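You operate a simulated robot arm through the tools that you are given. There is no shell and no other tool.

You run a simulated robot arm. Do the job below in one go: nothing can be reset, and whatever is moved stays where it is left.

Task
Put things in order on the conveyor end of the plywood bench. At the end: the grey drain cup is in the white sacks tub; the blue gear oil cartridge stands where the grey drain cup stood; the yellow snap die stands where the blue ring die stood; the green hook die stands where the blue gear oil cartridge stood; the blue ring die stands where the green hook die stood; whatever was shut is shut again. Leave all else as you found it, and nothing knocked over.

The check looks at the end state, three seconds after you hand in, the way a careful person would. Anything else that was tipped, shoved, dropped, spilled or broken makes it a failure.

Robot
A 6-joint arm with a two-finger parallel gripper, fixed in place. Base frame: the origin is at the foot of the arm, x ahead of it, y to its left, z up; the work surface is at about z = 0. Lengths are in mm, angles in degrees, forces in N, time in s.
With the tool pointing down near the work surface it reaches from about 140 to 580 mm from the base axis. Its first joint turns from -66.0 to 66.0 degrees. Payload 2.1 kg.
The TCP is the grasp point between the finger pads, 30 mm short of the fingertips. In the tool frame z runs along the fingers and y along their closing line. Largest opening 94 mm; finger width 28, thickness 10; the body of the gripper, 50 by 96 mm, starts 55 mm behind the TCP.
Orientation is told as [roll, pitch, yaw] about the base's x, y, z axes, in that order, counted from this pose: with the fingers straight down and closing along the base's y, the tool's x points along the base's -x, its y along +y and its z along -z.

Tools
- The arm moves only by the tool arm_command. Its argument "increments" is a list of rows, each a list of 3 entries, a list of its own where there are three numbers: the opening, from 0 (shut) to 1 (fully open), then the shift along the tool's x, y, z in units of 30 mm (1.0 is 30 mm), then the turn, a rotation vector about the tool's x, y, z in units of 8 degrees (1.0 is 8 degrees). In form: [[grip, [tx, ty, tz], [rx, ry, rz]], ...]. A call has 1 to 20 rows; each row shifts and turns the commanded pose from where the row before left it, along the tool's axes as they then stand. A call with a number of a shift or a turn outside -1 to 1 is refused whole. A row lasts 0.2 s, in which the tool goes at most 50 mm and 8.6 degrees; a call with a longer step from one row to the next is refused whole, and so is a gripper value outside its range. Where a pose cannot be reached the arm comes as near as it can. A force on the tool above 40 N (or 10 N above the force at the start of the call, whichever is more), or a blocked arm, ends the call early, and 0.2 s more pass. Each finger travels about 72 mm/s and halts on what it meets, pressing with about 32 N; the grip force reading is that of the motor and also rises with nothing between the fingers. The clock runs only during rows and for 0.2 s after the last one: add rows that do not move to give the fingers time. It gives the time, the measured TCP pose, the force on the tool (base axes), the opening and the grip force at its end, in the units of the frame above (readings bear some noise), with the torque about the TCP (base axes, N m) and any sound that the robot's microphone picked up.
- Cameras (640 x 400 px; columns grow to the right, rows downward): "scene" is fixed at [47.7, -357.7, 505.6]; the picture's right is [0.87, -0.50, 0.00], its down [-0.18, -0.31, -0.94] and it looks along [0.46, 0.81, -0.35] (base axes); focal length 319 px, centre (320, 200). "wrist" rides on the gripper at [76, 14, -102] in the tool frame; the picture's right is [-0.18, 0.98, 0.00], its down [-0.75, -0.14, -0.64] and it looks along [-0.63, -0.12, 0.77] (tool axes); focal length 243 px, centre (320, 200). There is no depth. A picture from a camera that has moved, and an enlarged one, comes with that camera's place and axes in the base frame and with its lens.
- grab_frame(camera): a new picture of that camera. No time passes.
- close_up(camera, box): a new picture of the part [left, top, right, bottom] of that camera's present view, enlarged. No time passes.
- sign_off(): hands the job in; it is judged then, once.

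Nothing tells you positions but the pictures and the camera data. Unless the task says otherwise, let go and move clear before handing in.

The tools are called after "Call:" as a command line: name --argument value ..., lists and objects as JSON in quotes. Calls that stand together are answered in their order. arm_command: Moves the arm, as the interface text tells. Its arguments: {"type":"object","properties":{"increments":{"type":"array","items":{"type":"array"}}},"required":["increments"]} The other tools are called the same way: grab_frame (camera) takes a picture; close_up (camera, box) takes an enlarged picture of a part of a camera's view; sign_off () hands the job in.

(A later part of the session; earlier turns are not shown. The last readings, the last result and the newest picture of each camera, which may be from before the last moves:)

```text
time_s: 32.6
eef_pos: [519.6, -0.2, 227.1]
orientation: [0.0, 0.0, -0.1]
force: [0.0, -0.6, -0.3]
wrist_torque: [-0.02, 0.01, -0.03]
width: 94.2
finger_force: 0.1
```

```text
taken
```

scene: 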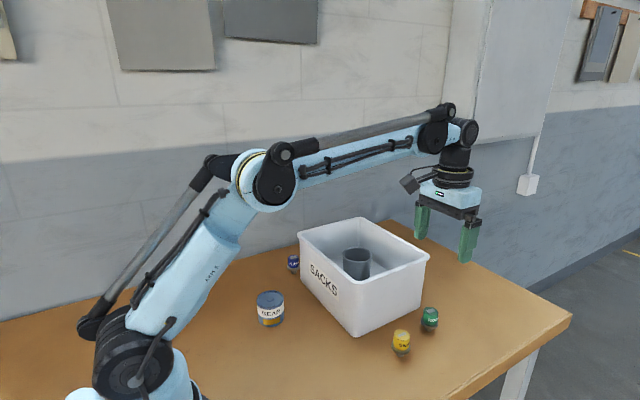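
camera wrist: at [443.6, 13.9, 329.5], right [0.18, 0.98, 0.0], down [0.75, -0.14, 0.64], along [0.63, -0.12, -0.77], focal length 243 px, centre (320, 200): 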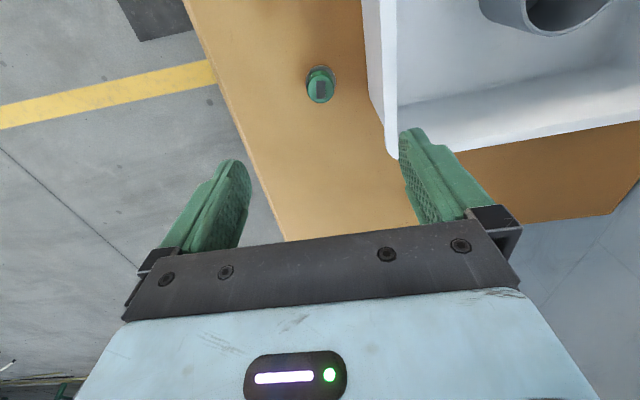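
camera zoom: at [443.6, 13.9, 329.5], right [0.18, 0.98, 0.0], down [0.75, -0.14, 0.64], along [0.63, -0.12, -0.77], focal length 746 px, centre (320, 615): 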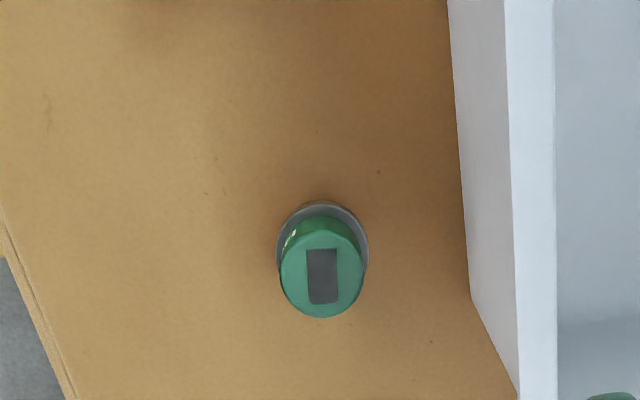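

The green die is right under the tool at about (519, 0.5), 50 mm tall with a 30 mm knob above a 36 mm flange. The tub rim at y≈52 is too near for the gripper body in this orientation, so I turn 90° (camera to −y) while high and narrow the opening.

Call:
arm_command --increments '[[0.9, [0, 0, 0], [0, 0, -0.9375]], [0.8, [0, 0, 0], [0, 0, -0.9375]], [0.7, [0, 0, 0], [0, 0, -0.9375]], [0.6, [0, 0, 0], [0, 0, -0.9375]], [0.6, [0, 0, 0], [0, 0, -0.9375]], [0.6, [0, 0, 0], [0, 0, -0.9375]], [0.6, [0, 0, 0], [0, 0, -0.9375]], [0.6, [0, 0, 0], [0, 0, -0.9375]], [0.6, [0, 0, 0], [0, 0, -0.9375]], [0.6, [0, 0, 0], [0, 0, -0.9375]], [0.6, [0, 0, 0], [0, 0, -0.9375]], [0.6, [0, 0, 0], [0, 0, -0.9375]], [0.6, [0, 0, 0.8], [0, 0, 0]], [0.6, [0, 0, 0.8], [0, 0, 0]], [0.6, [0, 0, 0], [0, 0, 0]], [0.6, [0, 0, 0], [0, 0, 0]]]'

Call:
grab_frame --camera "wrist"

Call:
close_up --camera "wrist" --box '[260, 60, 380, 160]'

Call:
grab_frame --camera "scene"

```text
time_s: 36.0
eef_pos: [519.1, -1.3, 177.4]
orientation: [0.1, 0.2, 90.0]
force: [0.5, 0.1, 0.1]
wrist_torque: [-0.02, -0.01, 0.0]
width: 56.5
finger_force: 0.1
```

```text
taken
camera wrist: at [505.0, -76.8, 280.6], right [-0.98, 0.18, 0.0], down [0.14, 0.75, 0.64], along [0.12, 0.63, -0.77], focal length 243 px, centre (320, 200)
```

wrist: 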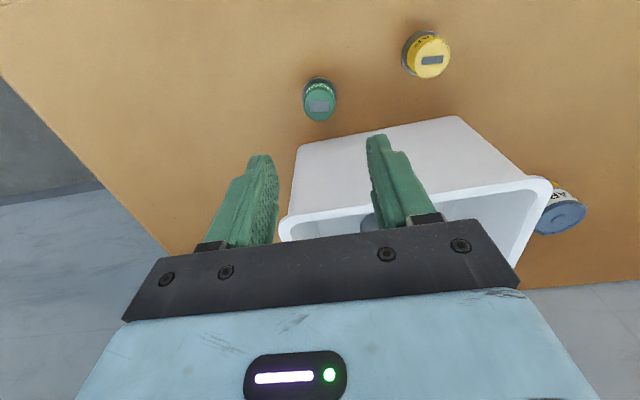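

```text
4.00 times, centred on (320, 110) of wrist
camera zoom: at [505.0, -76.8, 280.6], right [-0.98, 0.18, 0.0], down [0.14, 0.75, 0.64], along [0.12, 0.63, -0.77], focal length 970 px, centre (320, 560)
```

zoom: 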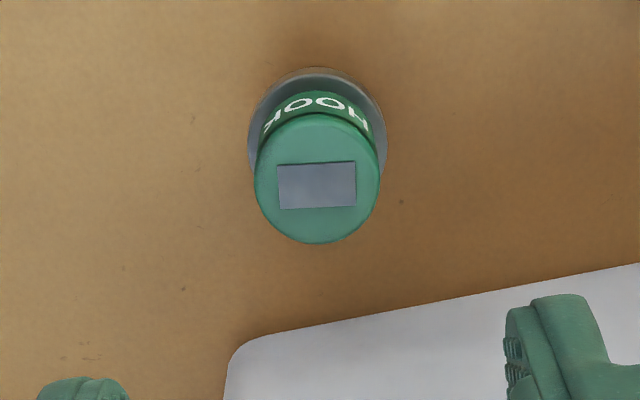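

```text
taken
```

scene: 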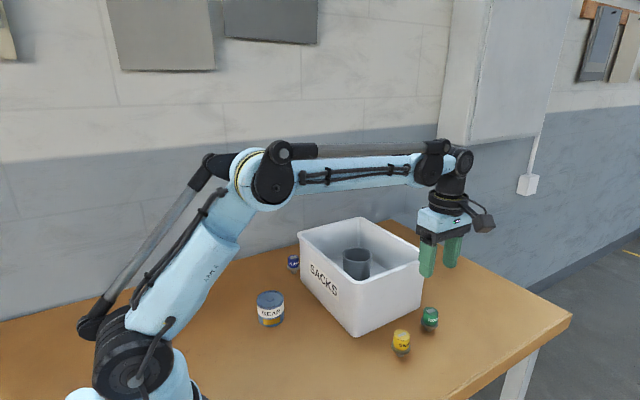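

The green die is centred under the rotated gripper within a millimetre, and the tub is clear. I descend so the fingertips stop just above the flange.

Call:
arm_command --increments '[[0.6, [-0.02, -0.025, 0.5], [0, 0, 0]], [0.6, [0, 0, 0.7], [0, 0, 0]], [0.6, [0, 0, 0.7], [0, 0, 0]], [0.6, [0, 0, 0.7], [0, 0, 0]], [0.6, [0, 0, 0.7], [0, 0, 0]], [0.6, [0, 0, 0.5], [0, 0, 0]], [0.6, [0, 0, 0.3], [0, 0, 0]], [0.6, [0, 0, 0], [0, 0, 0]], [0.6, [0, 0, 0], [0, 0, 0]]]'

Call:
grab_frame --camera "wrist"

Call:
close_up --camera "scene" --box '[360, 220, 500, 360]'

```text
time_s: 38.0
eef_pos: [522.8, -1.4, 55.5]
orientation: [0.0, 0.1, 89.9]
force: [0.2, 0.1, -0.2]
wrist_torque: [0.01, 0.0, 0.0]
width: 56.1
finger_force: 0.1
```

```text
taken
camera wrist: at [507.3, -77.1, 157.0], right [-0.98, 0.18, 0.0], down [0.14, 0.75, 0.64], along [0.12, 0.63, -0.77], focal length 243 px, centre (320, 200)
```

wrist: 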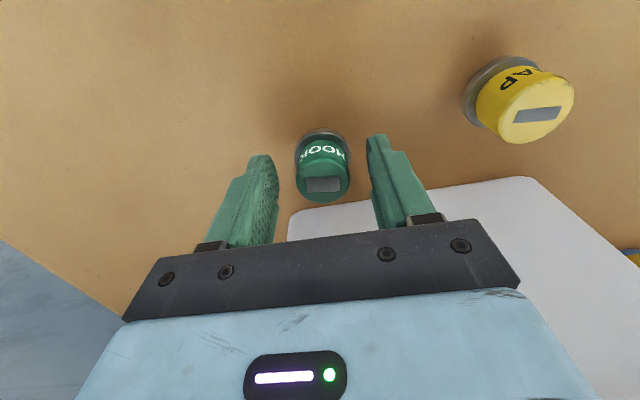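

```text
2.86 times, centred on (430, 290) of scene
camera zoom: at [47.7, -357.7, 505.6], right [0.87, -0.5, 0.0], down [-0.18, -0.31, -0.94], along [0.46, 0.81, -0.35], focal length 912 px, centre (6, -57)
```

zoom: 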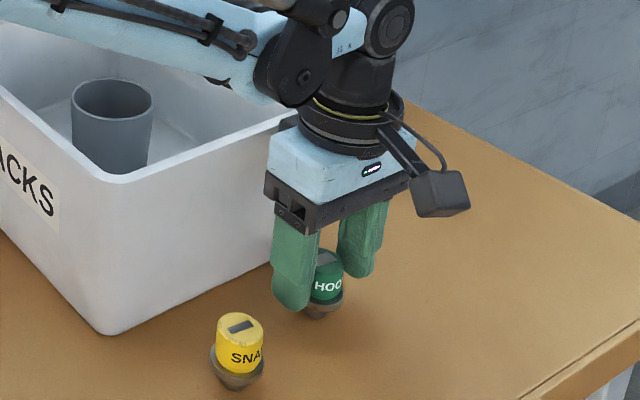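

The die sits about 1.5 mm to −x of the finger centre; I nudge that out before closing.

Call:
arm_command --increments '[[0.6, [0, 0.05, 0], [0, 0, 0]], [0.6, [0, 0, 0], [0, 0, 0]], [0.6, [0, 0, 0], [0, 0, 0]]]'

Call:
close_up --camera "wrist" --box '[240, 100, 400, 220]'

```text
time_s: 38.8
eef_pos: [519.4, 0.2, 55.1]
orientation: [0.0, 0.0, 90.1]
force: [-0.3, -0.2, -0.5]
wrist_torque: [-0.02, 0.0, -0.02]
width: 56.4
finger_force: 0.0
```

```text
3.33 times, centred on (320, 160) of wrist
camera zoom: at [506.0, -76.3, 157.3], right [-0.98, 0.18, 0.0], down [0.14, 0.75, 0.64], along [0.12, 0.63, -0.77], focal length 809 px, centre (320, 333)
```

zoom: 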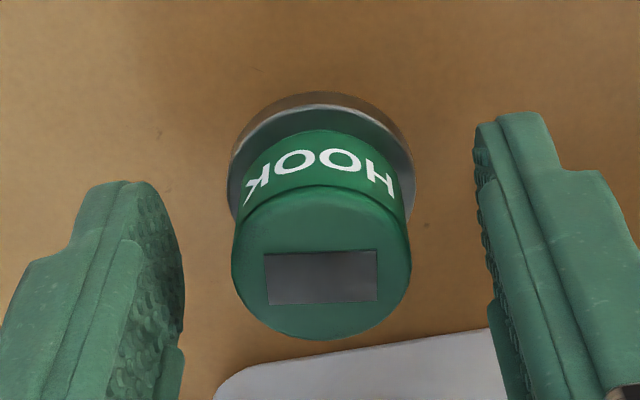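

The die is centred between the fingers. I close slowly.

Call:
arm_command --increments '[[0.5, [0, 0, 0], [0, 0, 0]], [0.4, [0, 0, 0], [0, 0, 0]], [0.3, [0, 0, 0], [0, 0, 0]], [0.15, [0, 0, 0], [0, 0, 0]], [0.0, [0, 0, 0], [0, 0, 0]], [0.0, [0, 0, 0], [0, 0, 0]]]'

Call:
close_up --camera "wrist" --box '[240, 100, 400, 220]'

Call:
close_up --camera "scene" --box '[380, 260, 480, 360]'

```text
time_s: 40.2
eef_pos: [520.7, -1.2, 55.5]
orientation: [0.0, 0.0, 90.0]
force: [0.5, -0.2, 1.2]
wrist_torque: [-0.03, 0.0, 0.01]
width: 28.5
finger_force: 31.8
```

```text
3.33 times, centred on (320, 160) of wrist
camera zoom: at [506.0, -76.4, 157.4], right [-0.98, 0.18, 0.0], down [0.14, 0.75, 0.64], along [0.12, 0.63, -0.77], focal length 809 px, centre (320, 333)
```

zoom: 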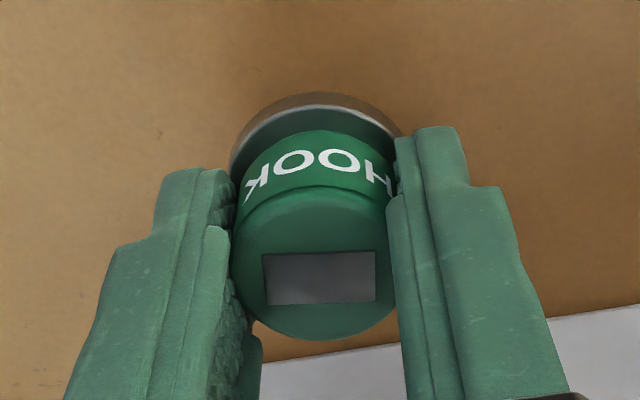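

```text
4.00 times, centred on (430, 310) of scene
camera zoom: at [47.7, -357.7, 505.6], right [0.87, -0.5, 0.0], down [-0.18, -0.31, -0.94], along [0.46, 0.81, -0.35], focal length 1278 px, centre (-120, -240)
```

zoom: 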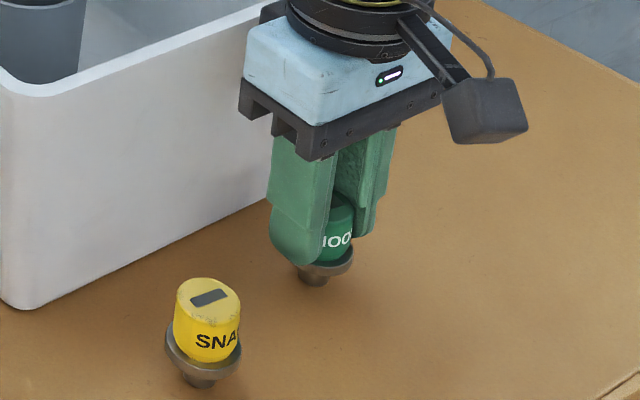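

The green die is gripped on its knob at (520, −0.4). I lift it clear of the tub rim.

Call:
arm_command --increments '[[0, [0, 0, -0.2], [0, 0, 0]], [0, [0, 0, -0.5], [0, 0, 0]], [0, [0, 0, -0.9], [0, 0, 0]], [0, [0, 0, -0.9], [0, 0, 0]], [0, [0, 0, -0.9], [0, 0, 0]], [0, [0, 0, -0.9], [0, 0, 0]], [0, [0, 0, -0.9], [0, 0, 0]], [0, [0, 0, -0.7], [0, 0, 0]], [0, [0, 0, -0.3], [0, 0, 0]], [0, [0, 0, 0], [0, 0, 0]]]'

Call:
close_up --camera "wrist" --box '[240, 100, 400, 220]'

Call:
grab_frame --camera "scene"

```text
time_s: 42.4
eef_pos: [520.3, 0.7, 240.7]
orientation: [0.0, -0.1, 90.0]
force: [-0.4, 0.7, -0.6]
wrist_torque: [0.01, -0.02, -0.02]
width: 28.5
finger_force: 32.0
```

```text
3.33 times, centred on (320, 160) of wrist
camera zoom: at [505.7, -75.3, 343.4], right [-0.98, 0.18, 0.0], down [0.14, 0.75, 0.64], along [0.12, 0.63, -0.77], focal length 809 px, centre (320, 333)
```

zoom: 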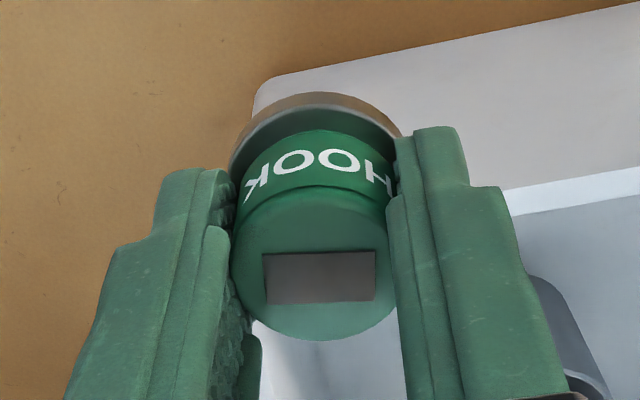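

```text
taken
```

scene: 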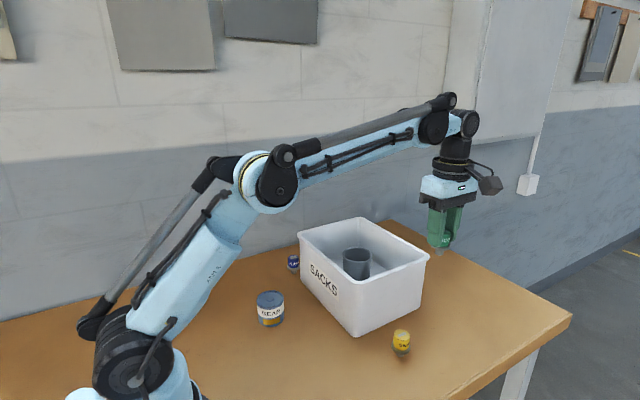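

The die is held steady and upright. I carry it at this height to above the cartridge's old spot at about (241, 340.4).

Call:
arm_command --increments '[[0, [-0.4, 0.33, 0], [0, 0, 0]], [0, [-0.8, 0.66, 0], [0, 0, 0]], [0, [-0.8, 0.66, 0], [0, 0, 0]], [0, [-0.8, 0.66, 0], [0, 0, 0]], [0, [-0.8, 0.66, 0], [0, 0, 0]], [0, [-0.8, 0.66, 0], [0, 0, 0]], [0, [-0.8, 0.66, 0], [0, 0, 0]], [0, [-0.8, 0.66, 0], [0, 0, 0]], [0, [-0.8, 0.66, 0], [0, 0, 0]], [0, [-0.8, 0.66, 0], [0, 0, 0]], [0, [-0.8, 0.66, 0], [0, 0, 0]], [0, [-0.8, 0.66, 0], [0, 0, 0]], [0, [-0.8, 0.66, 0], [0, 0, 0]], [0, [-0.8, 0.66, 0], [0, 0, 0]], [0, [-0.52, 0.38, 0], [0, 0, 0]], [0, [0, 0, 0], [0, 0, 0]], [0, [0, 0, 0], [0, 0, 0]]]'

Call:
grab_frame --camera "wrist"

Call:
grab_frame --camera "scene"

```text
time_s: 46.0
eef_pos: [243.4, 343.4, 241.8]
orientation: [0.0, 0.0, 90.0]
force: [0.9, 0.4, -1.1]
wrist_torque: [-0.01, -0.01, 0.02]
width: 28.6
finger_force: 32.0
```

```text
taken
camera wrist: at [228.6, 267.3, 343.8], right [-0.98, 0.18, 0.0], down [0.14, 0.75, 0.64], along [0.12, 0.63, -0.77], focal length 243 px, centre (320, 200)
```

wrist: 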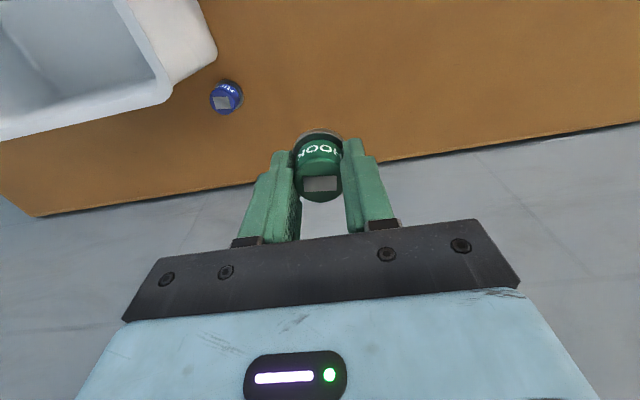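

```text
taken
```

scene: 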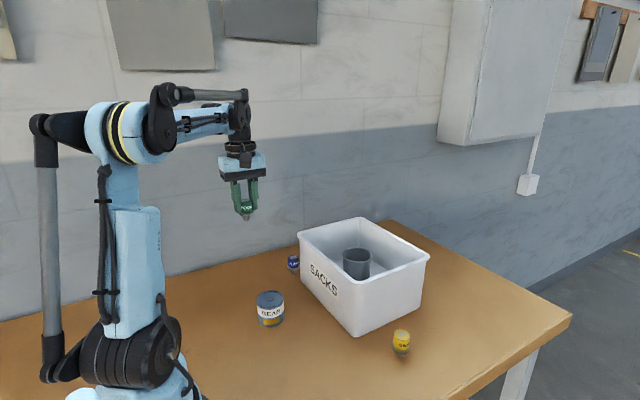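

The hold is good, but I read about (2, 3) mm past target; I correct while lowering to mid height, and take a look at the ring die for its position.

Call:
close_up --camera "wrist" --box '[170, 50, 270, 130]'

Call:
arm_command --increments '[[0, [0.09, 0.05, 0.5], [0, 0, 0]], [0, [0, 0, 0.8], [0, 0, 0]], [0, [0, 0, 0.8], [0, 0, 0]], [0, [0, 0, 0.8], [0, 0, 0]], [0, [0, 0, 0.8], [0, 0, 0]], [0, [0, 0, 0.8], [0, 0, 0]], [0, [0, 0, 0.5], [0, 0, 0]], [0, [0, 0, 0], [0, 0, 0]], [0, [0, 0, 0], [0, 0, 0]]]'

Call:
close_up --camera "wrist" --box '[240, 100, 400, 220]'

```text
5.00 times, centred on (220, 90) of wrist
camera zoom: at [228.6, 267.3, 343.8], right [-0.98, 0.18, 0.0], down [0.14, 0.75, 0.64], along [0.12, 0.63, -0.77], focal length 1213 px, centre (820, 750)
```

zoom: 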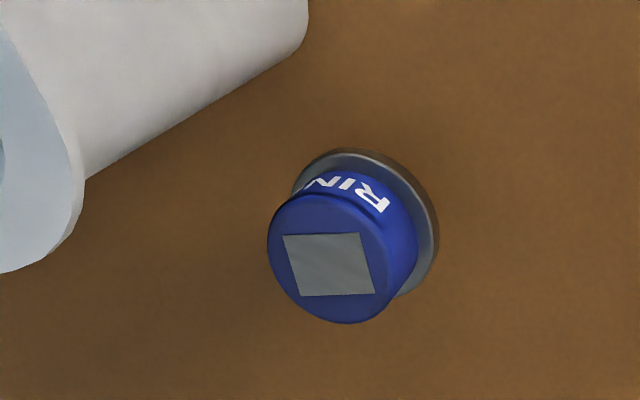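

```text
time_s: 48.0
eef_pos: [240.3, 338.0, 91.1]
orientation: [0.0, -0.1, 90.0]
force: [1.0, -0.1, -0.9]
wrist_torque: [-0.03, 0.02, 0.03]
width: 28.6
finger_force: 32.2
```

```text
3.33 times, centred on (320, 160) of wrist
camera zoom: at [226.1, 261.3, 193.8], right [-0.98, 0.18, 0.0], down [0.14, 0.75, 0.64], along [0.12, 0.63, -0.77], focal length 809 px, centre (320, 333)
```

zoom: 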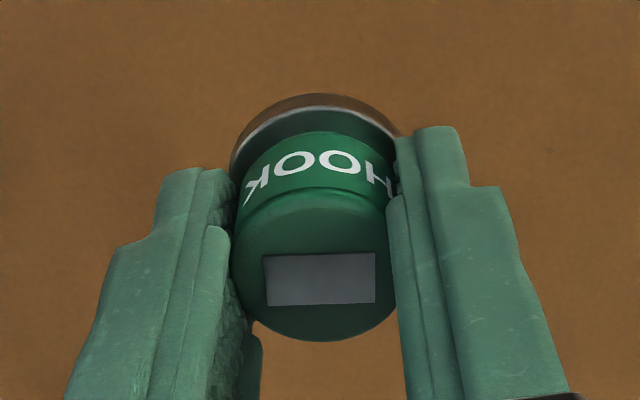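

I overshot slightly: the tool is at (240.1, 337.3) against a target of (241, 340.4). I correct in the air and re-read.

Call:
arm_command --increments '[[0, [-0.1, -0.03, 0], [0, 0, 0]], [0, [0, 0, 0.3], [0, 0, 0]], [0, [0, 0, 0], [0, 0, 0]], [0, [0, 0, 0], [0, 0, 0]]]'

Call:
close_up --camera "wrist" --box '[240, 100, 400, 220]'

```text
time_s: 49.0
eef_pos: [241.5, 339.2, 81.0]
orientation: [0.0, 0.0, 90.0]
force: [-0.3, -0.1, -1.4]
wrist_torque: [0.01, 0.05, 0.04]
width: 28.7
finger_force: 32.4
```

```text
3.33 times, centred on (320, 160) of wrist
camera zoom: at [227.5, 264.1, 184.7], right [-0.98, 0.18, 0.0], down [0.14, 0.75, 0.64], along [0.12, 0.63, -0.77], focal length 809 px, centre (320, 333)
```

zoom: 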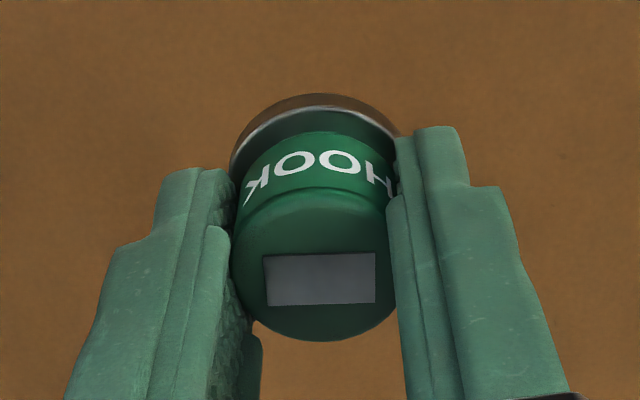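

Now at (241.5, 340.1), right on target. I lower about 27 mm to the table gently.

Call:
arm_command --increments '[[0, [0, 0, 0.3], [0, 0, 0]], [0, [0, 0, 0.3], [0, 0, 0]], [0, [0, 0, 0.2], [0, 0, 0]], [0, [0, 0, 0.07], [0, 0, 0]], [0, [0, 0, 0], [0, 0, 0]], [0, [0, 0, 0], [0, 0, 0]]]'

Call:
close_up --camera "wrist" --box '[240, 100, 400, 220]'

Call:
close_up --camera "scene" --box '[190, 210, 310, 320]'

```text
time_s: 50.4
eef_pos: [239.5, 340.4, 55.1]
orientation: [0.0, 0.0, 90.0]
force: [1.1, 0.1, -0.5]
wrist_torque: [0.03, 0.0, 0.04]
width: 28.8
finger_force: 31.7
```

```text
3.33 times, centred on (320, 160) of wrist
camera zoom: at [226.1, 263.6, 157.7], right [-0.98, 0.18, 0.0], down [0.14, 0.75, 0.64], along [0.12, 0.63, -0.77], focal length 809 px, centre (320, 333)
```

zoom: 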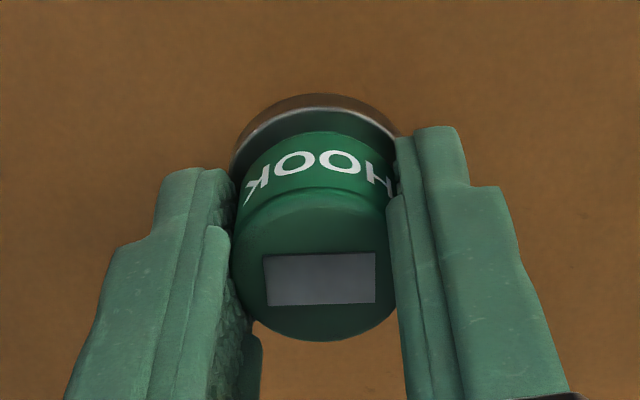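

```text
3.64 times, centred on (250, 265) of scene
camera zoom: at [47.7, -357.7, 505.6], right [0.87, -0.5, 0.0], down [-0.18, -0.31, -0.94], along [0.46, 0.81, -0.35], focal length 1161 px, centre (574, -36)
```

zoom: 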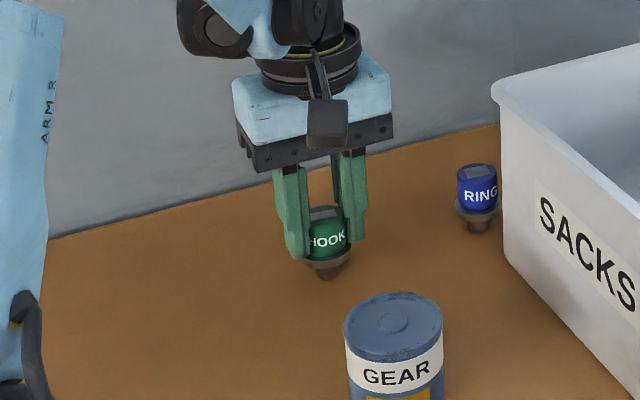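

The die is within a millimetre of the target and practically on the table. I settle the last half millimetre and check the force.

Call:
arm_command --increments '[[0, [0, 0, 0.02], [0, 0, 0]], [0, [0, 0, 0], [0, 0, 0]], [0, [0, 0, 0], [0, 0, 0]]]'

```text
time_s: 51.2
eef_pos: [240.5, 339.7, 55.2]
orientation: [0.0, 0.0, 90.1]
force: [0.5, -0.1, 0.3]
wrist_torque: [0.0, 0.03, 0.01]
width: 28.7
finger_force: 31.9
```

Call:
arm_command --increments '[[0, [0, 0, 0.02], [0, 0, 0]], [0, [0, 0, 0], [0, 0, 0]], [0, [0, 0, 0], [0, 0, 0]]]'

Call:
close_up --camera "wrist" --box '[240, 100, 400, 220]'

```text
time_s: 52.0
eef_pos: [240.8, 339.7, 53.8]
orientation: [0.0, 0.1, 89.9]
force: [-2.9, -6.7, 27.7]
wrist_torque: [-0.35, 0.09, 0.0]
width: 28.5
finger_force: 32.2
```

```text
3.33 times, centred on (320, 160) of wrist
camera zoom: at [226.6, 264.0, 157.3], right [-0.98, 0.19, 0.0], down [0.14, 0.75, 0.64], along [0.12, 0.63, -0.77], focal length 809 px, centre (320, 333)
```

zoom: 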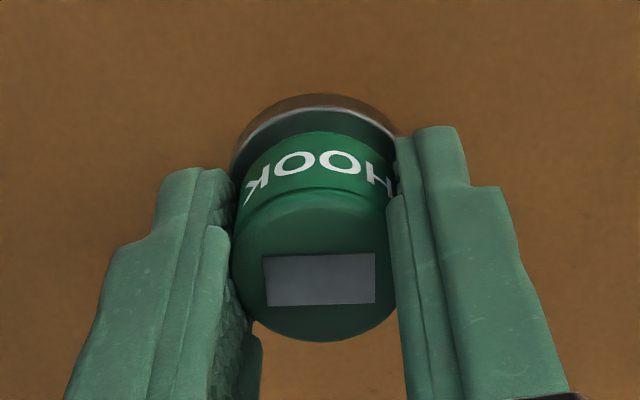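

It is pressing at 28 N now, so I back off about half a millimetre before releasing.

Call:
arm_command --increments '[[0, [0, 0, -0.017], [0, 0, 0]], [0, [0, 0, 0], [0, 0, 0]], [0, [0, 0, 0], [0, 0, 0]]]'

```text
time_s: 52.8
eef_pos: [239.3, 340.4, 55.1]
orientation: [0.0, 0.1, 90.1]
force: [-0.4, 0.7, -0.8]
wrist_torque: [0.03, -0.01, 0.0]
width: 28.5
finger_force: 31.8
```

The load is nearly zero at the table. I open gently and rise.

Call:
arm_command --increments '[[0.36, [0, 0, 0], [0, 0, 0]], [0.45, [0, 0, 0], [0, 0, 0]], [0.6, [0, 0, 0], [0, 0, 0]], [0.6, [0, 0, 0], [0, 0, 0]], [0.6, [0, 0, -0.3], [0, 0, 0]], [0.6, [0, 0, -0.7], [0, 0, 0]], [0.6, [0, 0, -0.9], [0, 0, 0]], [0.6, [0, 0, -0.9], [0, 0, 0]], [0.6, [0, 0, -0.9], [0, 0, 0]], [0.6, [0, 0, -0.9], [0, 0, 0]], [0.6, [0, 0, -0.6], [0, 0, 0]], [0.6, [0, 0, 0], [0, 0, 0]]]'

Call:
grab_frame --camera "wrist"

Call:
close_up --camera "scene" --box '[220, 230, 340, 340]'

```text
time_s: 55.4
eef_pos: [244.7, 339.0, 212.3]
orientation: [0.0, 0.0, 90.0]
force: [-0.1, -0.5, 0.7]
wrist_torque: [0.0, 0.04, -0.02]
width: 56.3
finger_force: 0.0
```

```text
taken
camera wrist: at [229.7, 263.4, 314.3], right [-0.98, 0.19, 0.0], down [0.14, 0.75, 0.64], along [0.12, 0.63, -0.77], focal length 243 px, centre (320, 200)
```

wrist: 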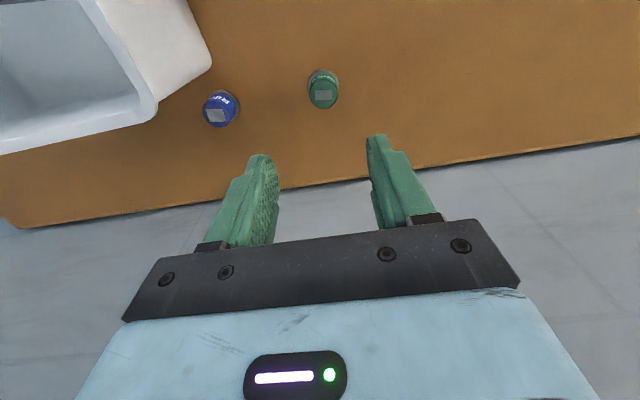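

```text
3.64 times, centred on (280, 285) of scene
camera zoom: at [47.7, -357.7, 505.6], right [0.87, -0.5, 0.0], down [-0.18, -0.31, -0.94], along [0.46, 0.81, -0.35], focal length 1161 px, centre (466, -109)
```

zoom: 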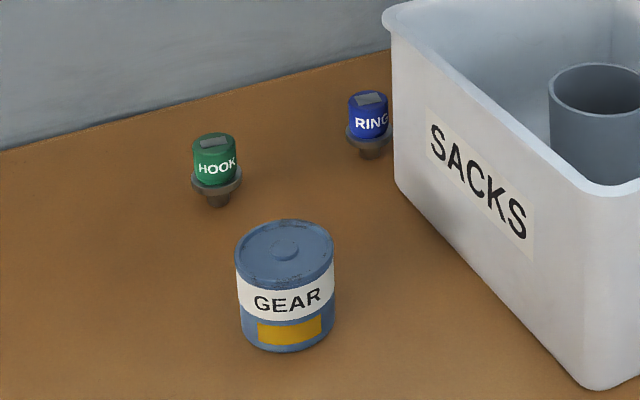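

The green die stands on the cartridge's old spot. For the ring die near (360, 340) beside the tub rim, I turn the gripper at height to yaw −75° so the body stays clear of the tub and the camera faces the free side.

Call:
arm_command --increments '[[0.6, [0, 0, -0.3], [0, 0, 0.9375]], [0.6, [0, 0, -0.3], [0, 0, 0.9375]], [0.6, [0, 0, 0], [0, 0, 0.9375]], [0.6, [0, 0, 0], [0, 0, 0.9375]], [0.6, [0, 0, 0], [0, 0, 0.9375]], [0.6, [0, 0, 0], [0, 0, 0.9375]], [0.6, [0, 0, 0], [0, 0, 0.9375]], [0.6, [0, 0, 0], [0, 0, 0.9375]], [0.6, [0, 0, 0], [0, 0, 0.9375]], [0.6, [0, 0, 0], [0, 0, 0.9375]], [0.6, [0, 0, 0], [0, 0, 0.9375]], [0.6, [0, 0, 0], [0, 0, 0.9375]], [0.6, [0, 0, 0], [0, 0, 0.9375]], [0.6, [0, 0, 0], [0, 0, 0.9375]], [0.6, [0, 0, 0], [0, 0, 0.9375]], [0.6, [0, 0, 0], [0, 0, 0.9375]], [0.6, [0, 0, 0], [0, 0, 0.9375]], [0.6, [0, 0, 0], [0, 0, 0.9375]], [0.6, [0, 0, 0], [0, 0, 0.9375]], [0.6, [0, 0, 0], [0, 0, 0.9375]]]'

Call:
grab_frame --camera "wrist"

Call:
grab_frame --camera "scene"

```text
time_s: 59.6
eef_pos: [240.5, 341.0, 229.2]
orientation: [0.0, 0.0, -60.3]
force: [-0.2, -0.3, 0.5]
wrist_torque: [0.01, 0.04, -0.02]
width: 56.4
finger_force: 0.0
```

```text
taken
camera wrist: at [215.2, 413.1, 331.9], right [0.94, 0.33, 0.0], down [0.25, -0.72, 0.64], along [0.21, -0.61, -0.77], focal length 243 px, centre (320, 200)
```

wrist: 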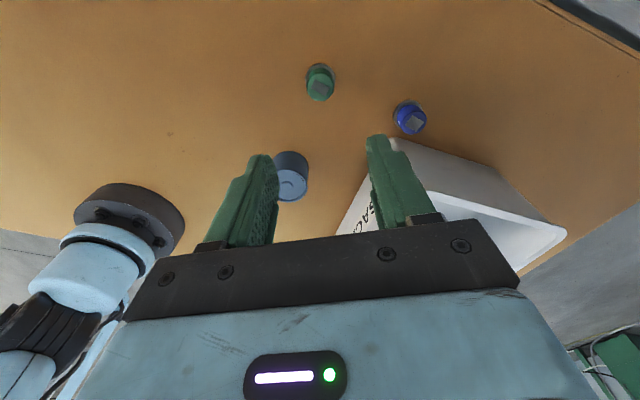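

```text
taken
```

scene: 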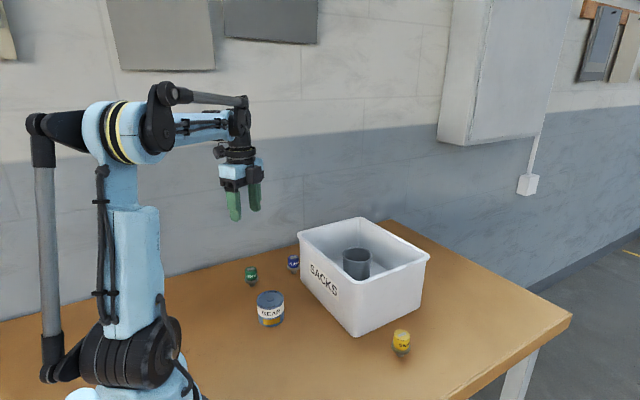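

The turn works. I finish to −75° and move over the ring die, staying above the rim, then look.

Call:
arm_command --increments '[[0.6, [0, 0, 0], [0, 0, 0.9375]], [0.6, [0, 0, 0], [0, 0, 0.9375]], [0.6, [-0.1, 0.4, 0], [0, 0, 0]], [0.6, [-0.2, 0.75, 0], [0, 0, 0]], [0.6, [-0.2, 0.75, 0], [0, 0, 0]], [0.6, [-0.2, 0.75, 0], [0, 0, 0]], [0.6, [-0.2, 0.75, 0], [0, 0, 0]], [0.6, [-0.115, 0.45, 0], [0, 0, 0]], [0.6, [0, 0, 0.6], [0, 0, 0]], [0.6, [0, 0, 0], [0, 0, 0]], [0.6, [0, 0, 0], [0, 0, 0]]]'

Call:
grab_frame --camera "wrist"

Call:
close_up --camera "wrist" --box '[260, 40, 380, 140]'

Call:
grab_frame --camera "scene"

```text
time_s: 62.0
eef_pos: [359.7, 339.4, 212.1]
orientation: [0.0, 0.0, -75.1]
force: [0.6, 0.4, -0.3]
wrist_torque: [-0.01, 0.01, -0.01]
width: 56.5
finger_force: 0.0
```

```text
taken
camera wrist: at [353.7, 417.1, 313.8], right [1.0, 0.08, 0.0], down [0.06, -0.76, 0.64], along [0.05, -0.64, -0.77], focal length 243 px, centre (320, 200)
```

wrist: 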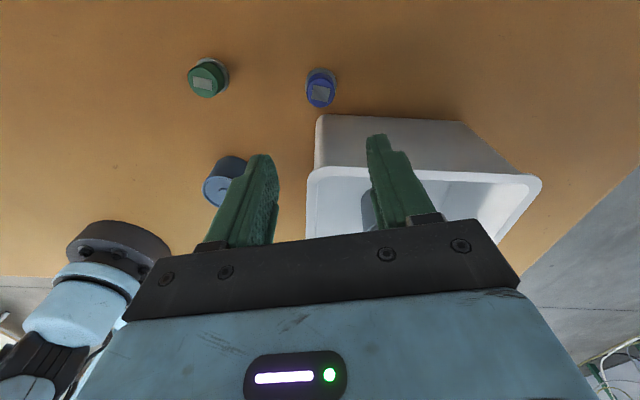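

```text
4.00 times, centred on (320, 90) of wrist
camera zoom: at [353.7, 417.1, 313.8], right [1.0, 0.08, 0.0], down [0.06, -0.76, 0.64], along [0.05, -0.64, -0.77], focal length 970 px, centre (320, 640)
```

zoom: 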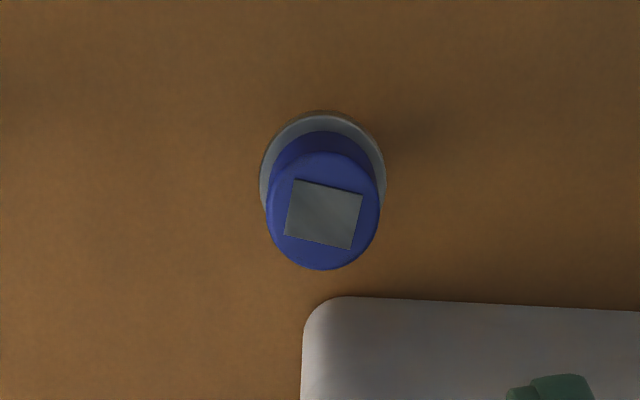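

```text
taken
```

scene: 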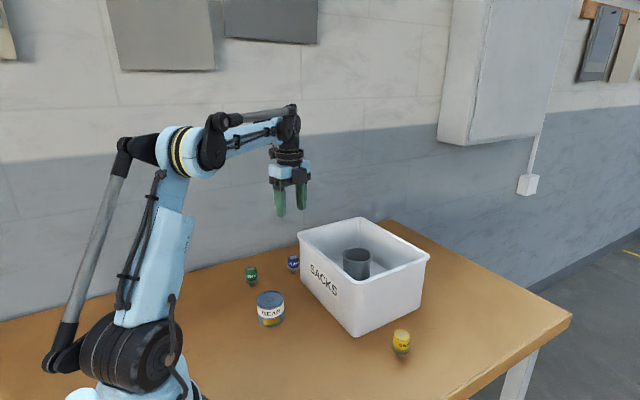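

The ring die is at about (360.6, 340.5), right under the tool. I look closely at the tub rim to judge clearance.

Call:
close_up --camera "wrist" --box '[290, 100, 460, 240]'

Call:
close_up --camera "wrist" --box '[440, 100, 560, 220]'

```text
2.86 times, centred on (375, 170) of wrist
camera zoom: at [353.7, 417.1, 313.8], right [1.0, 0.08, 0.0], down [0.06, -0.76, 0.64], along [0.05, -0.64, -0.77], focal length 693 px, centre (163, 286)
```

zoom: 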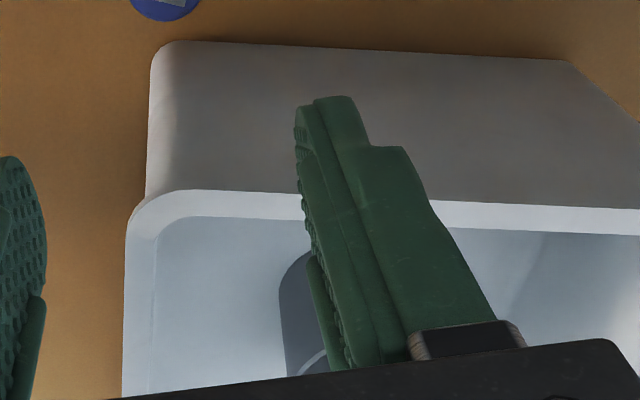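

```text
3.33 times, centred on (500, 160) of wrist
camera zoom: at [353.7, 417.1, 313.8], right [1.0, 0.08, 0.0], down [0.06, -0.76, 0.64], along [0.05, -0.64, -0.77], focal length 809 px, centre (-280, 333)
```

zoom: 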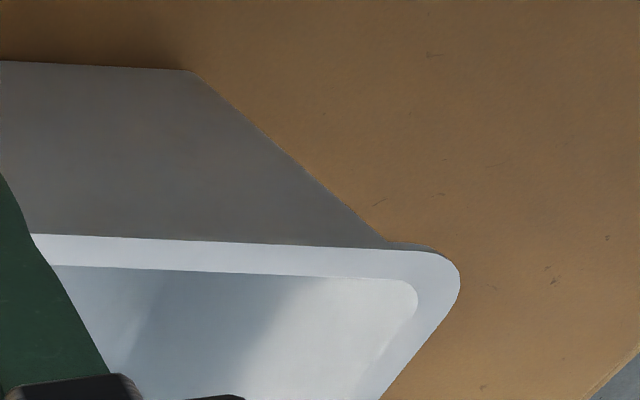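

The rim top is at about y 310, z 140, leaving about 30 mm to the die. I lean the gripper 8° toward the free side so its body clears the rim, then descend partway and re-check.

Call:
arm_command --increments '[[0.6, [0, 0, 0], [0, -1, 0]], [0.6, [0.085, 0.03, -0.012], [0, 0, 0]], [0.6, [0.046, 0, 0.33], [0, 0, 0]], [0.6, [0.093, 0, 0.66], [0, 0, 0]], [0.6, [0.093, 0, 0.66], [0, 0, 0]], [0.6, [0.093, 0, 0.66], [0, 0, 0]], [0.6, [0.07, 0, 0.5], [0, 0, 0]], [0.6, [0, 0, 0], [0, 0, 0]], [0.6, [0, 0, 0], [0, 0, 0]]]'

Call:
grab_frame --camera "wrist"

Call:
close_up --camera "wrist" --box '[240, 80, 400, 200]'

Call:
close_up --camera "scene" --box '[220, 180, 380, 300]'

```text
time_s: 64.0
eef_pos: [360.3, 343.7, 124.1]
orientation: [0.0, -8.0, -75.0]
force: [0.5, 0.3, 0.3]
wrist_torque: [-0.02, -0.02, 0.03]
width: 56.2
finger_force: 0.0
```

```text
taken
camera wrist: at [351.6, 434.0, 215.0], right [1.0, 0.08, 0.03], down [0.03, -0.67, 0.74], along [0.07, -0.74, -0.67], focal length 243 px, centre (320, 200)
```

wrist: 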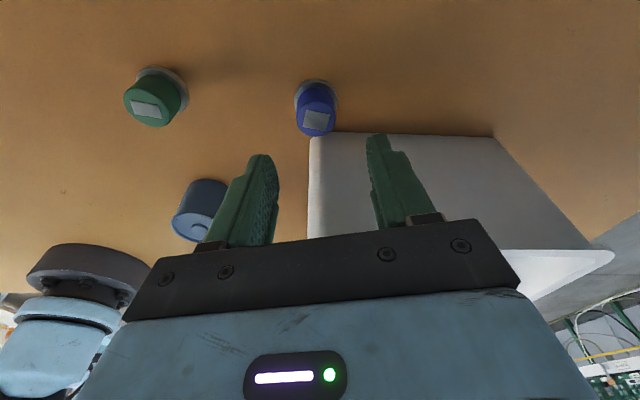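

```text
3.33 times, centred on (320, 140) of wrist
camera zoom: at [351.6, 434.0, 215.0], right [1.0, 0.08, 0.03], down [0.03, -0.67, 0.74], along [0.07, -0.74, -0.67], focal length 809 px, centre (320, 400)
```

zoom: 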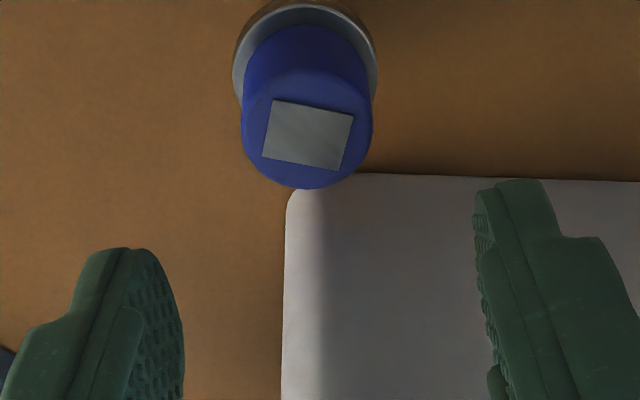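

```text
3.33 times, centred on (300, 240) of scene
camera zoom: at [47.7, -357.7, 505.6], right [0.87, -0.5, 0.0], down [-0.18, -0.31, -0.94], along [0.46, 0.81, -0.35], focal length 1065 px, centre (387, 67)
```

zoom: 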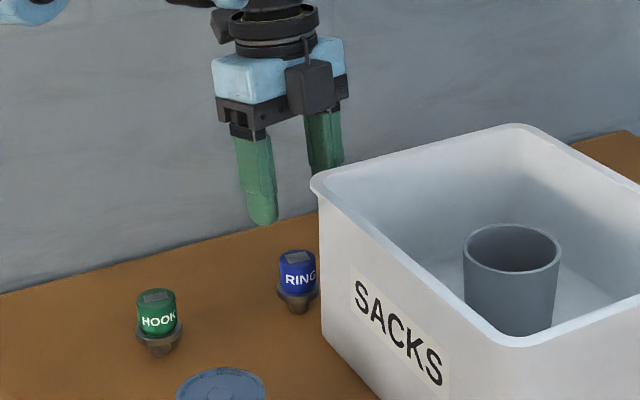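

I notice a dark block on the gripper's side opposite the camera, which now faces the tub. I look closely to judge how far it sticks out.

Call:
close_up --camera "scene" --box '[260, 170, 340, 260]'

Call:
grab_frame --camera "scene"

```text
4.44 times, centred on (300, 215) of scene
camera zoom: at [47.7, -357.7, 505.6], right [0.87, -0.5, 0.0], down [-0.18, -0.31, -0.94], along [0.46, 0.81, -0.35], focal length 1420 px, centre (409, 133)
```

zoom: 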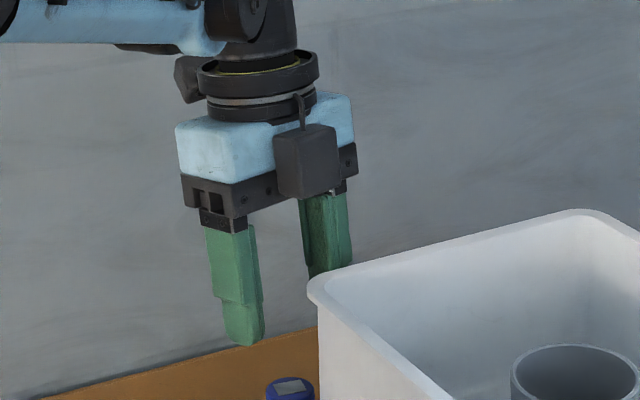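

```text
taken
```

scene: 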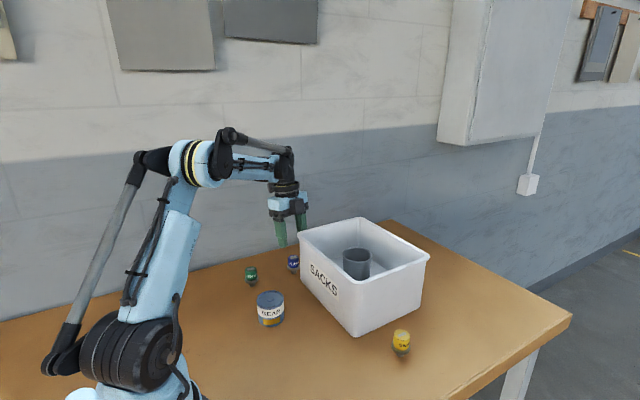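

The side block sticks out about 44 mm, too far for only an 8° lean beside the rim. I rise, change to yaw −60° and lean 24° toward the free side, which should give 10–20 mm of clearance.

Call:
arm_command --increments '[[0.6, [-0.093, 0, -0.66], [0, 0, 0]], [0.6, [-0.093, 0, -0.66], [0, 0, 0]], [0.6, [-0.093, 0, -0.66], [0, 0, 0]], [0.6, [-0.093, 0, -0.66], [0, 0, 0]], [0.6, [0, 0, 0], [0, 1, 0]], [0.6, [0, 0, 0], [0, 0, -0.9375]], [0.6, [0, 0, 0], [0, 0, -0.9375]], [0.6, [0, 0, 0], [0, -1, 0]], [0.6, [0, 0, 0], [0, -1, 0]], [0.6, [0, 0, 0], [0, -1, 0]], [0.6, [0, 0, 0], [0, 0, 0]], [0.6, [0, 0, 0], [0, 0, 0]]]'

Call:
grab_frame --camera "wrist"

Call:
grab_frame --camera "scene"

Call:
close_up --camera "scene" --box '[220, 130, 380, 290]'

```text
time_s: 66.6
eef_pos: [360.0, 342.9, 205.7]
orientation: [0.0, -24.1, -60.1]
force: [0.4, 0.3, -0.3]
wrist_torque: [0.01, -0.01, 0.02]
width: 56.4
finger_force: 0.1
```

```text
taken
camera wrist: at [316.9, 446.7, 268.2], right [0.94, 0.35, 0.07], down [0.09, -0.44, 0.89], along [0.34, -0.83, -0.44], focal length 243 px, centre (320, 200)
```

wrist: 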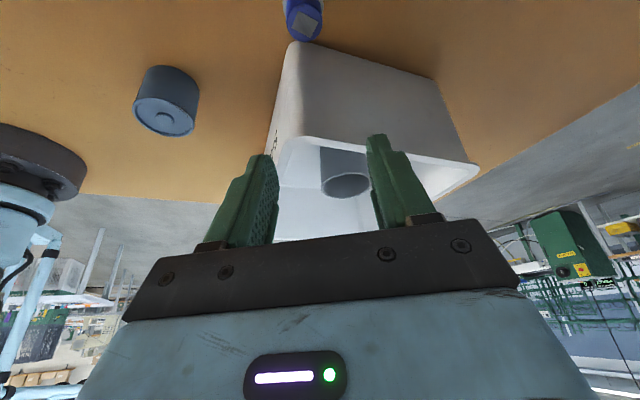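

```text
taken
```

scene: 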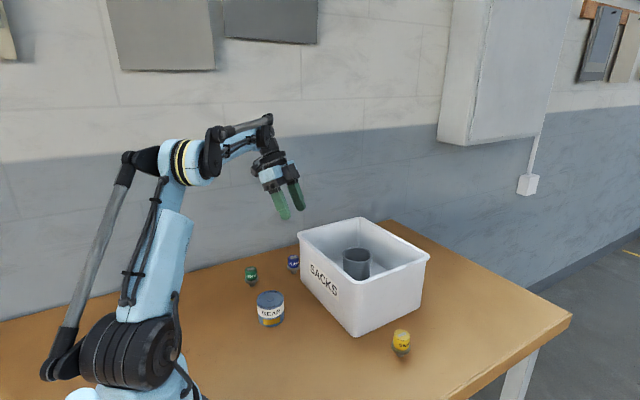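

```text
2.50 times, centred on (300, 210) of scene
camera zoom: at [47.7, -357.7, 505.6], right [0.87, -0.5, 0.0], down [-0.18, -0.31, -0.94], along [0.46, 0.81, -0.35], focal length 798 px, centre (370, 175)
```

zoom: 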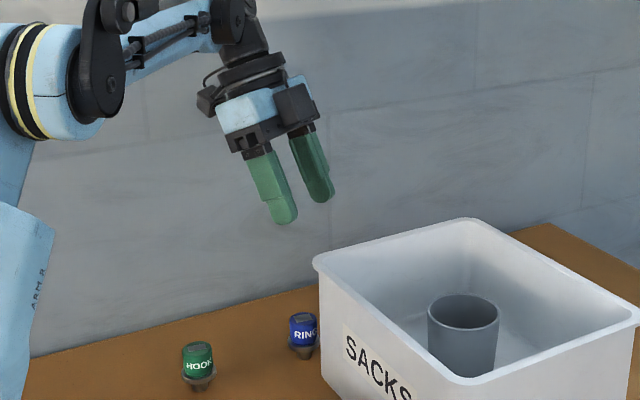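

The lean is in place with nothing near the wall or tub. I shift over the die and descend partway, then check.

Call:
arm_command --increments '[[0.6, [0.18, -0.04, -0.08], [0, 0, 0]], [0.6, [0.13, 0, 0.29], [0, 0, 0]], [0.6, [0.26, 0, 0.583], [0, 0, 0]], [0.6, [0.26, 0, 0.583], [0, 0, 0]], [0.6, [0.26, 0, 0.583], [0, 0, 0]], [0.6, [0.26, 0, 0.583], [0, 0, 0]], [0.6, [0.13, 0, 0.29], [0, 0, 0]], [0.6, [0, 0, 0], [0, 0, 0]], [0.6, [0, 0, 0], [0, 0, 0]]]'

Call:
grab_frame --camera "wrist"

Call:
close_up --camera "scene" --box '[230, 170, 370, 300]'

```text
time_s: 68.6
eef_pos: [357.6, 346.6, 110.0]
orientation: [0.0, -23.9, -60.0]
force: [-0.2, -1.0, 0.3]
wrist_torque: [0.01, 0.01, -0.01]
width: 56.6
finger_force: 0.1
```

```text
taken
camera wrist: at [314.2, 450.2, 172.1], right [0.94, 0.34, 0.07], down [0.09, -0.44, 0.89], along [0.34, -0.83, -0.44], focal length 243 px, centre (320, 200)
```

wrist: 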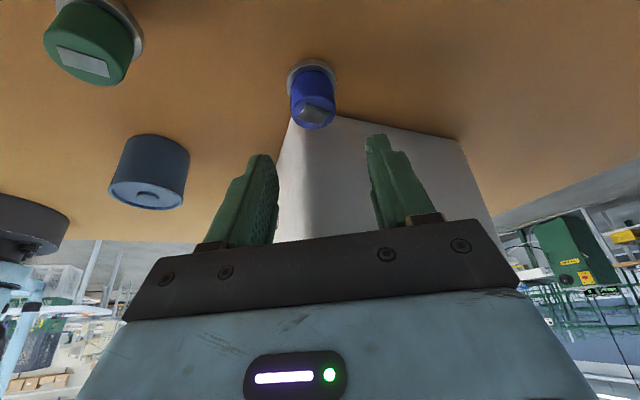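

```text
3.08 times, centred on (300, 235) of scene
camera zoom: at [47.7, -357.7, 505.6], right [0.87, -0.5, 0.0], down [-0.18, -0.31, -0.94], along [0.46, 0.81, -0.35], focal length 983 px, centre (382, 92)
```

zoom: 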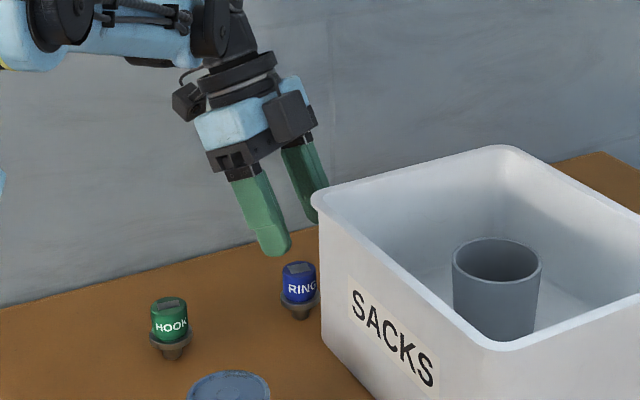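

The view agrees with the computed die position to about a millimetre, and the block looks clear of the rim. I make a small correction and go down in two stages.

Call:
arm_command --increments '[[0.6, [0.046, -0.021, -0.02], [0, 0, 0]], [0.6, [0.135, 0, 0.304], [0, 0, 0]], [0.6, [0.135, 0, 0.304], [0, 0, 0]], [0.6, [0.135, 0, 0.304], [0, 0, 0]], [0.6, [0, 0, 0], [0, 0, 0]], [0.6, [0, 0, 0], [0, 0, 0]]]'

Call:
grab_frame --camera "wrist"

Call:
close_up --camera "scene" --box '[240, 190, 360, 300]'

```text
time_s: 70.0
eef_pos: [354.6, 349.6, 80.1]
orientation: [0.0, -24.0, -60.0]
force: [-0.1, 0.1, 1.1]
wrist_torque: [0.01, -0.01, -0.03]
width: 56.4
finger_force: 0.1
```

```text
taken
camera wrist: at [311.7, 453.2, 142.2], right [0.94, 0.35, 0.07], down [0.09, -0.44, 0.89], along [0.34, -0.83, -0.44], focal length 243 px, centre (320, 200)
```

wrist: 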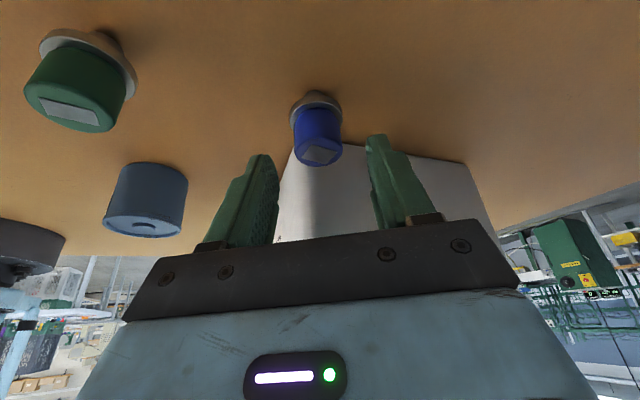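

```text
3.64 times, centred on (300, 245) of scene
camera zoom: at [47.7, -357.7, 505.6], right [0.87, -0.5, 0.0], down [-0.18, -0.31, -0.94], along [0.46, 0.81, -0.35], focal length 1161 px, centre (393, 36)
```

zoom: 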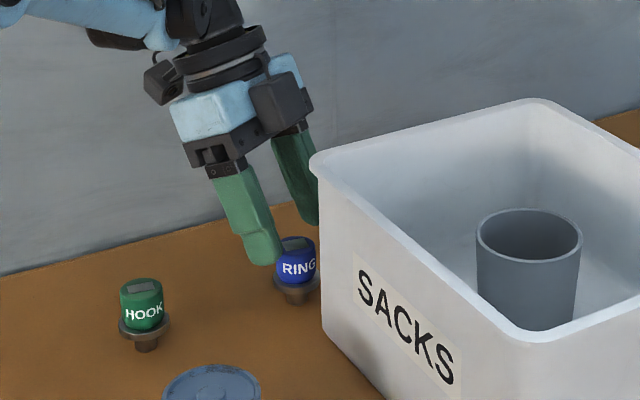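

Lateral alignment is right; I only drifted 2 mm away from the tub. I correct that and finish the descent to grip height.

Call:
arm_command --increments '[[0.6, [-0.05, 0, 0.02], [0, 0, 0]], [0.6, [0.1, 0, 0.223], [0, 0, 0]], [0.6, [0.1, 0, 0.223], [0, 0, 0]], [0.6, [0.1, 0, 0.223], [0, 0, 0]], [0.6, [0, 0, 0], [0, 0, 0]], [0.6, [0, 0, 0], [0, 0, 0]]]'

Call:
close_up --camera "wrist" --box '[240, 90, 400, 210]'

Call:
close_up --camera "scene" --box '[250, 200, 350, 300]'

```text
time_s: 71.4
eef_pos: [355.8, 349.2, 58.9]
orientation: [0.0, -24.0, -60.0]
force: [0.7, 0.5, 0.5]
wrist_torque: [-0.03, 0.0, -0.01]
width: 56.4
finger_force: 0.1
```

```text
3.33 times, centred on (320, 150) of wrist
camera zoom: at [312.7, 452.9, 120.7], right [0.94, 0.35, 0.07], down [0.09, -0.44, 0.89], along [0.34, -0.83, -0.44], focal length 809 px, centre (320, 367)
```

zoom: 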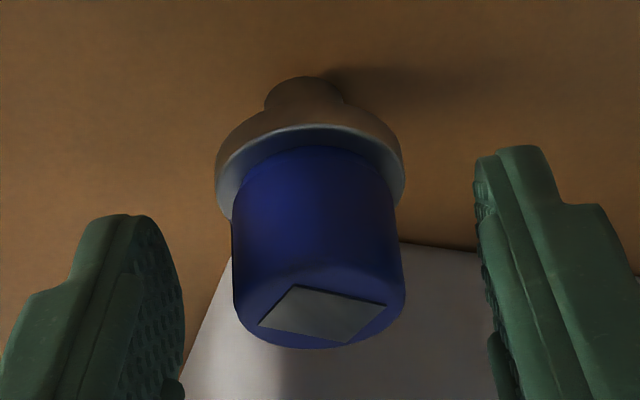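

```text
4.00 times, centred on (300, 250) of scene
camera zoom: at [47.7, -357.7, 505.6], right [0.87, -0.5, 0.0], down [-0.18, -0.31, -0.94], along [0.46, 0.81, -0.35], focal length 1278 px, centre (400, 0)
```

zoom: 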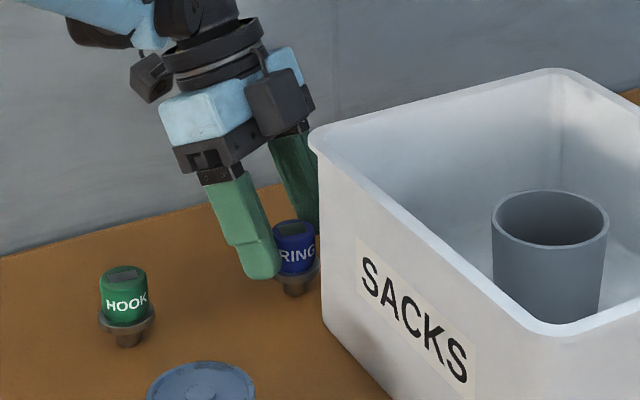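

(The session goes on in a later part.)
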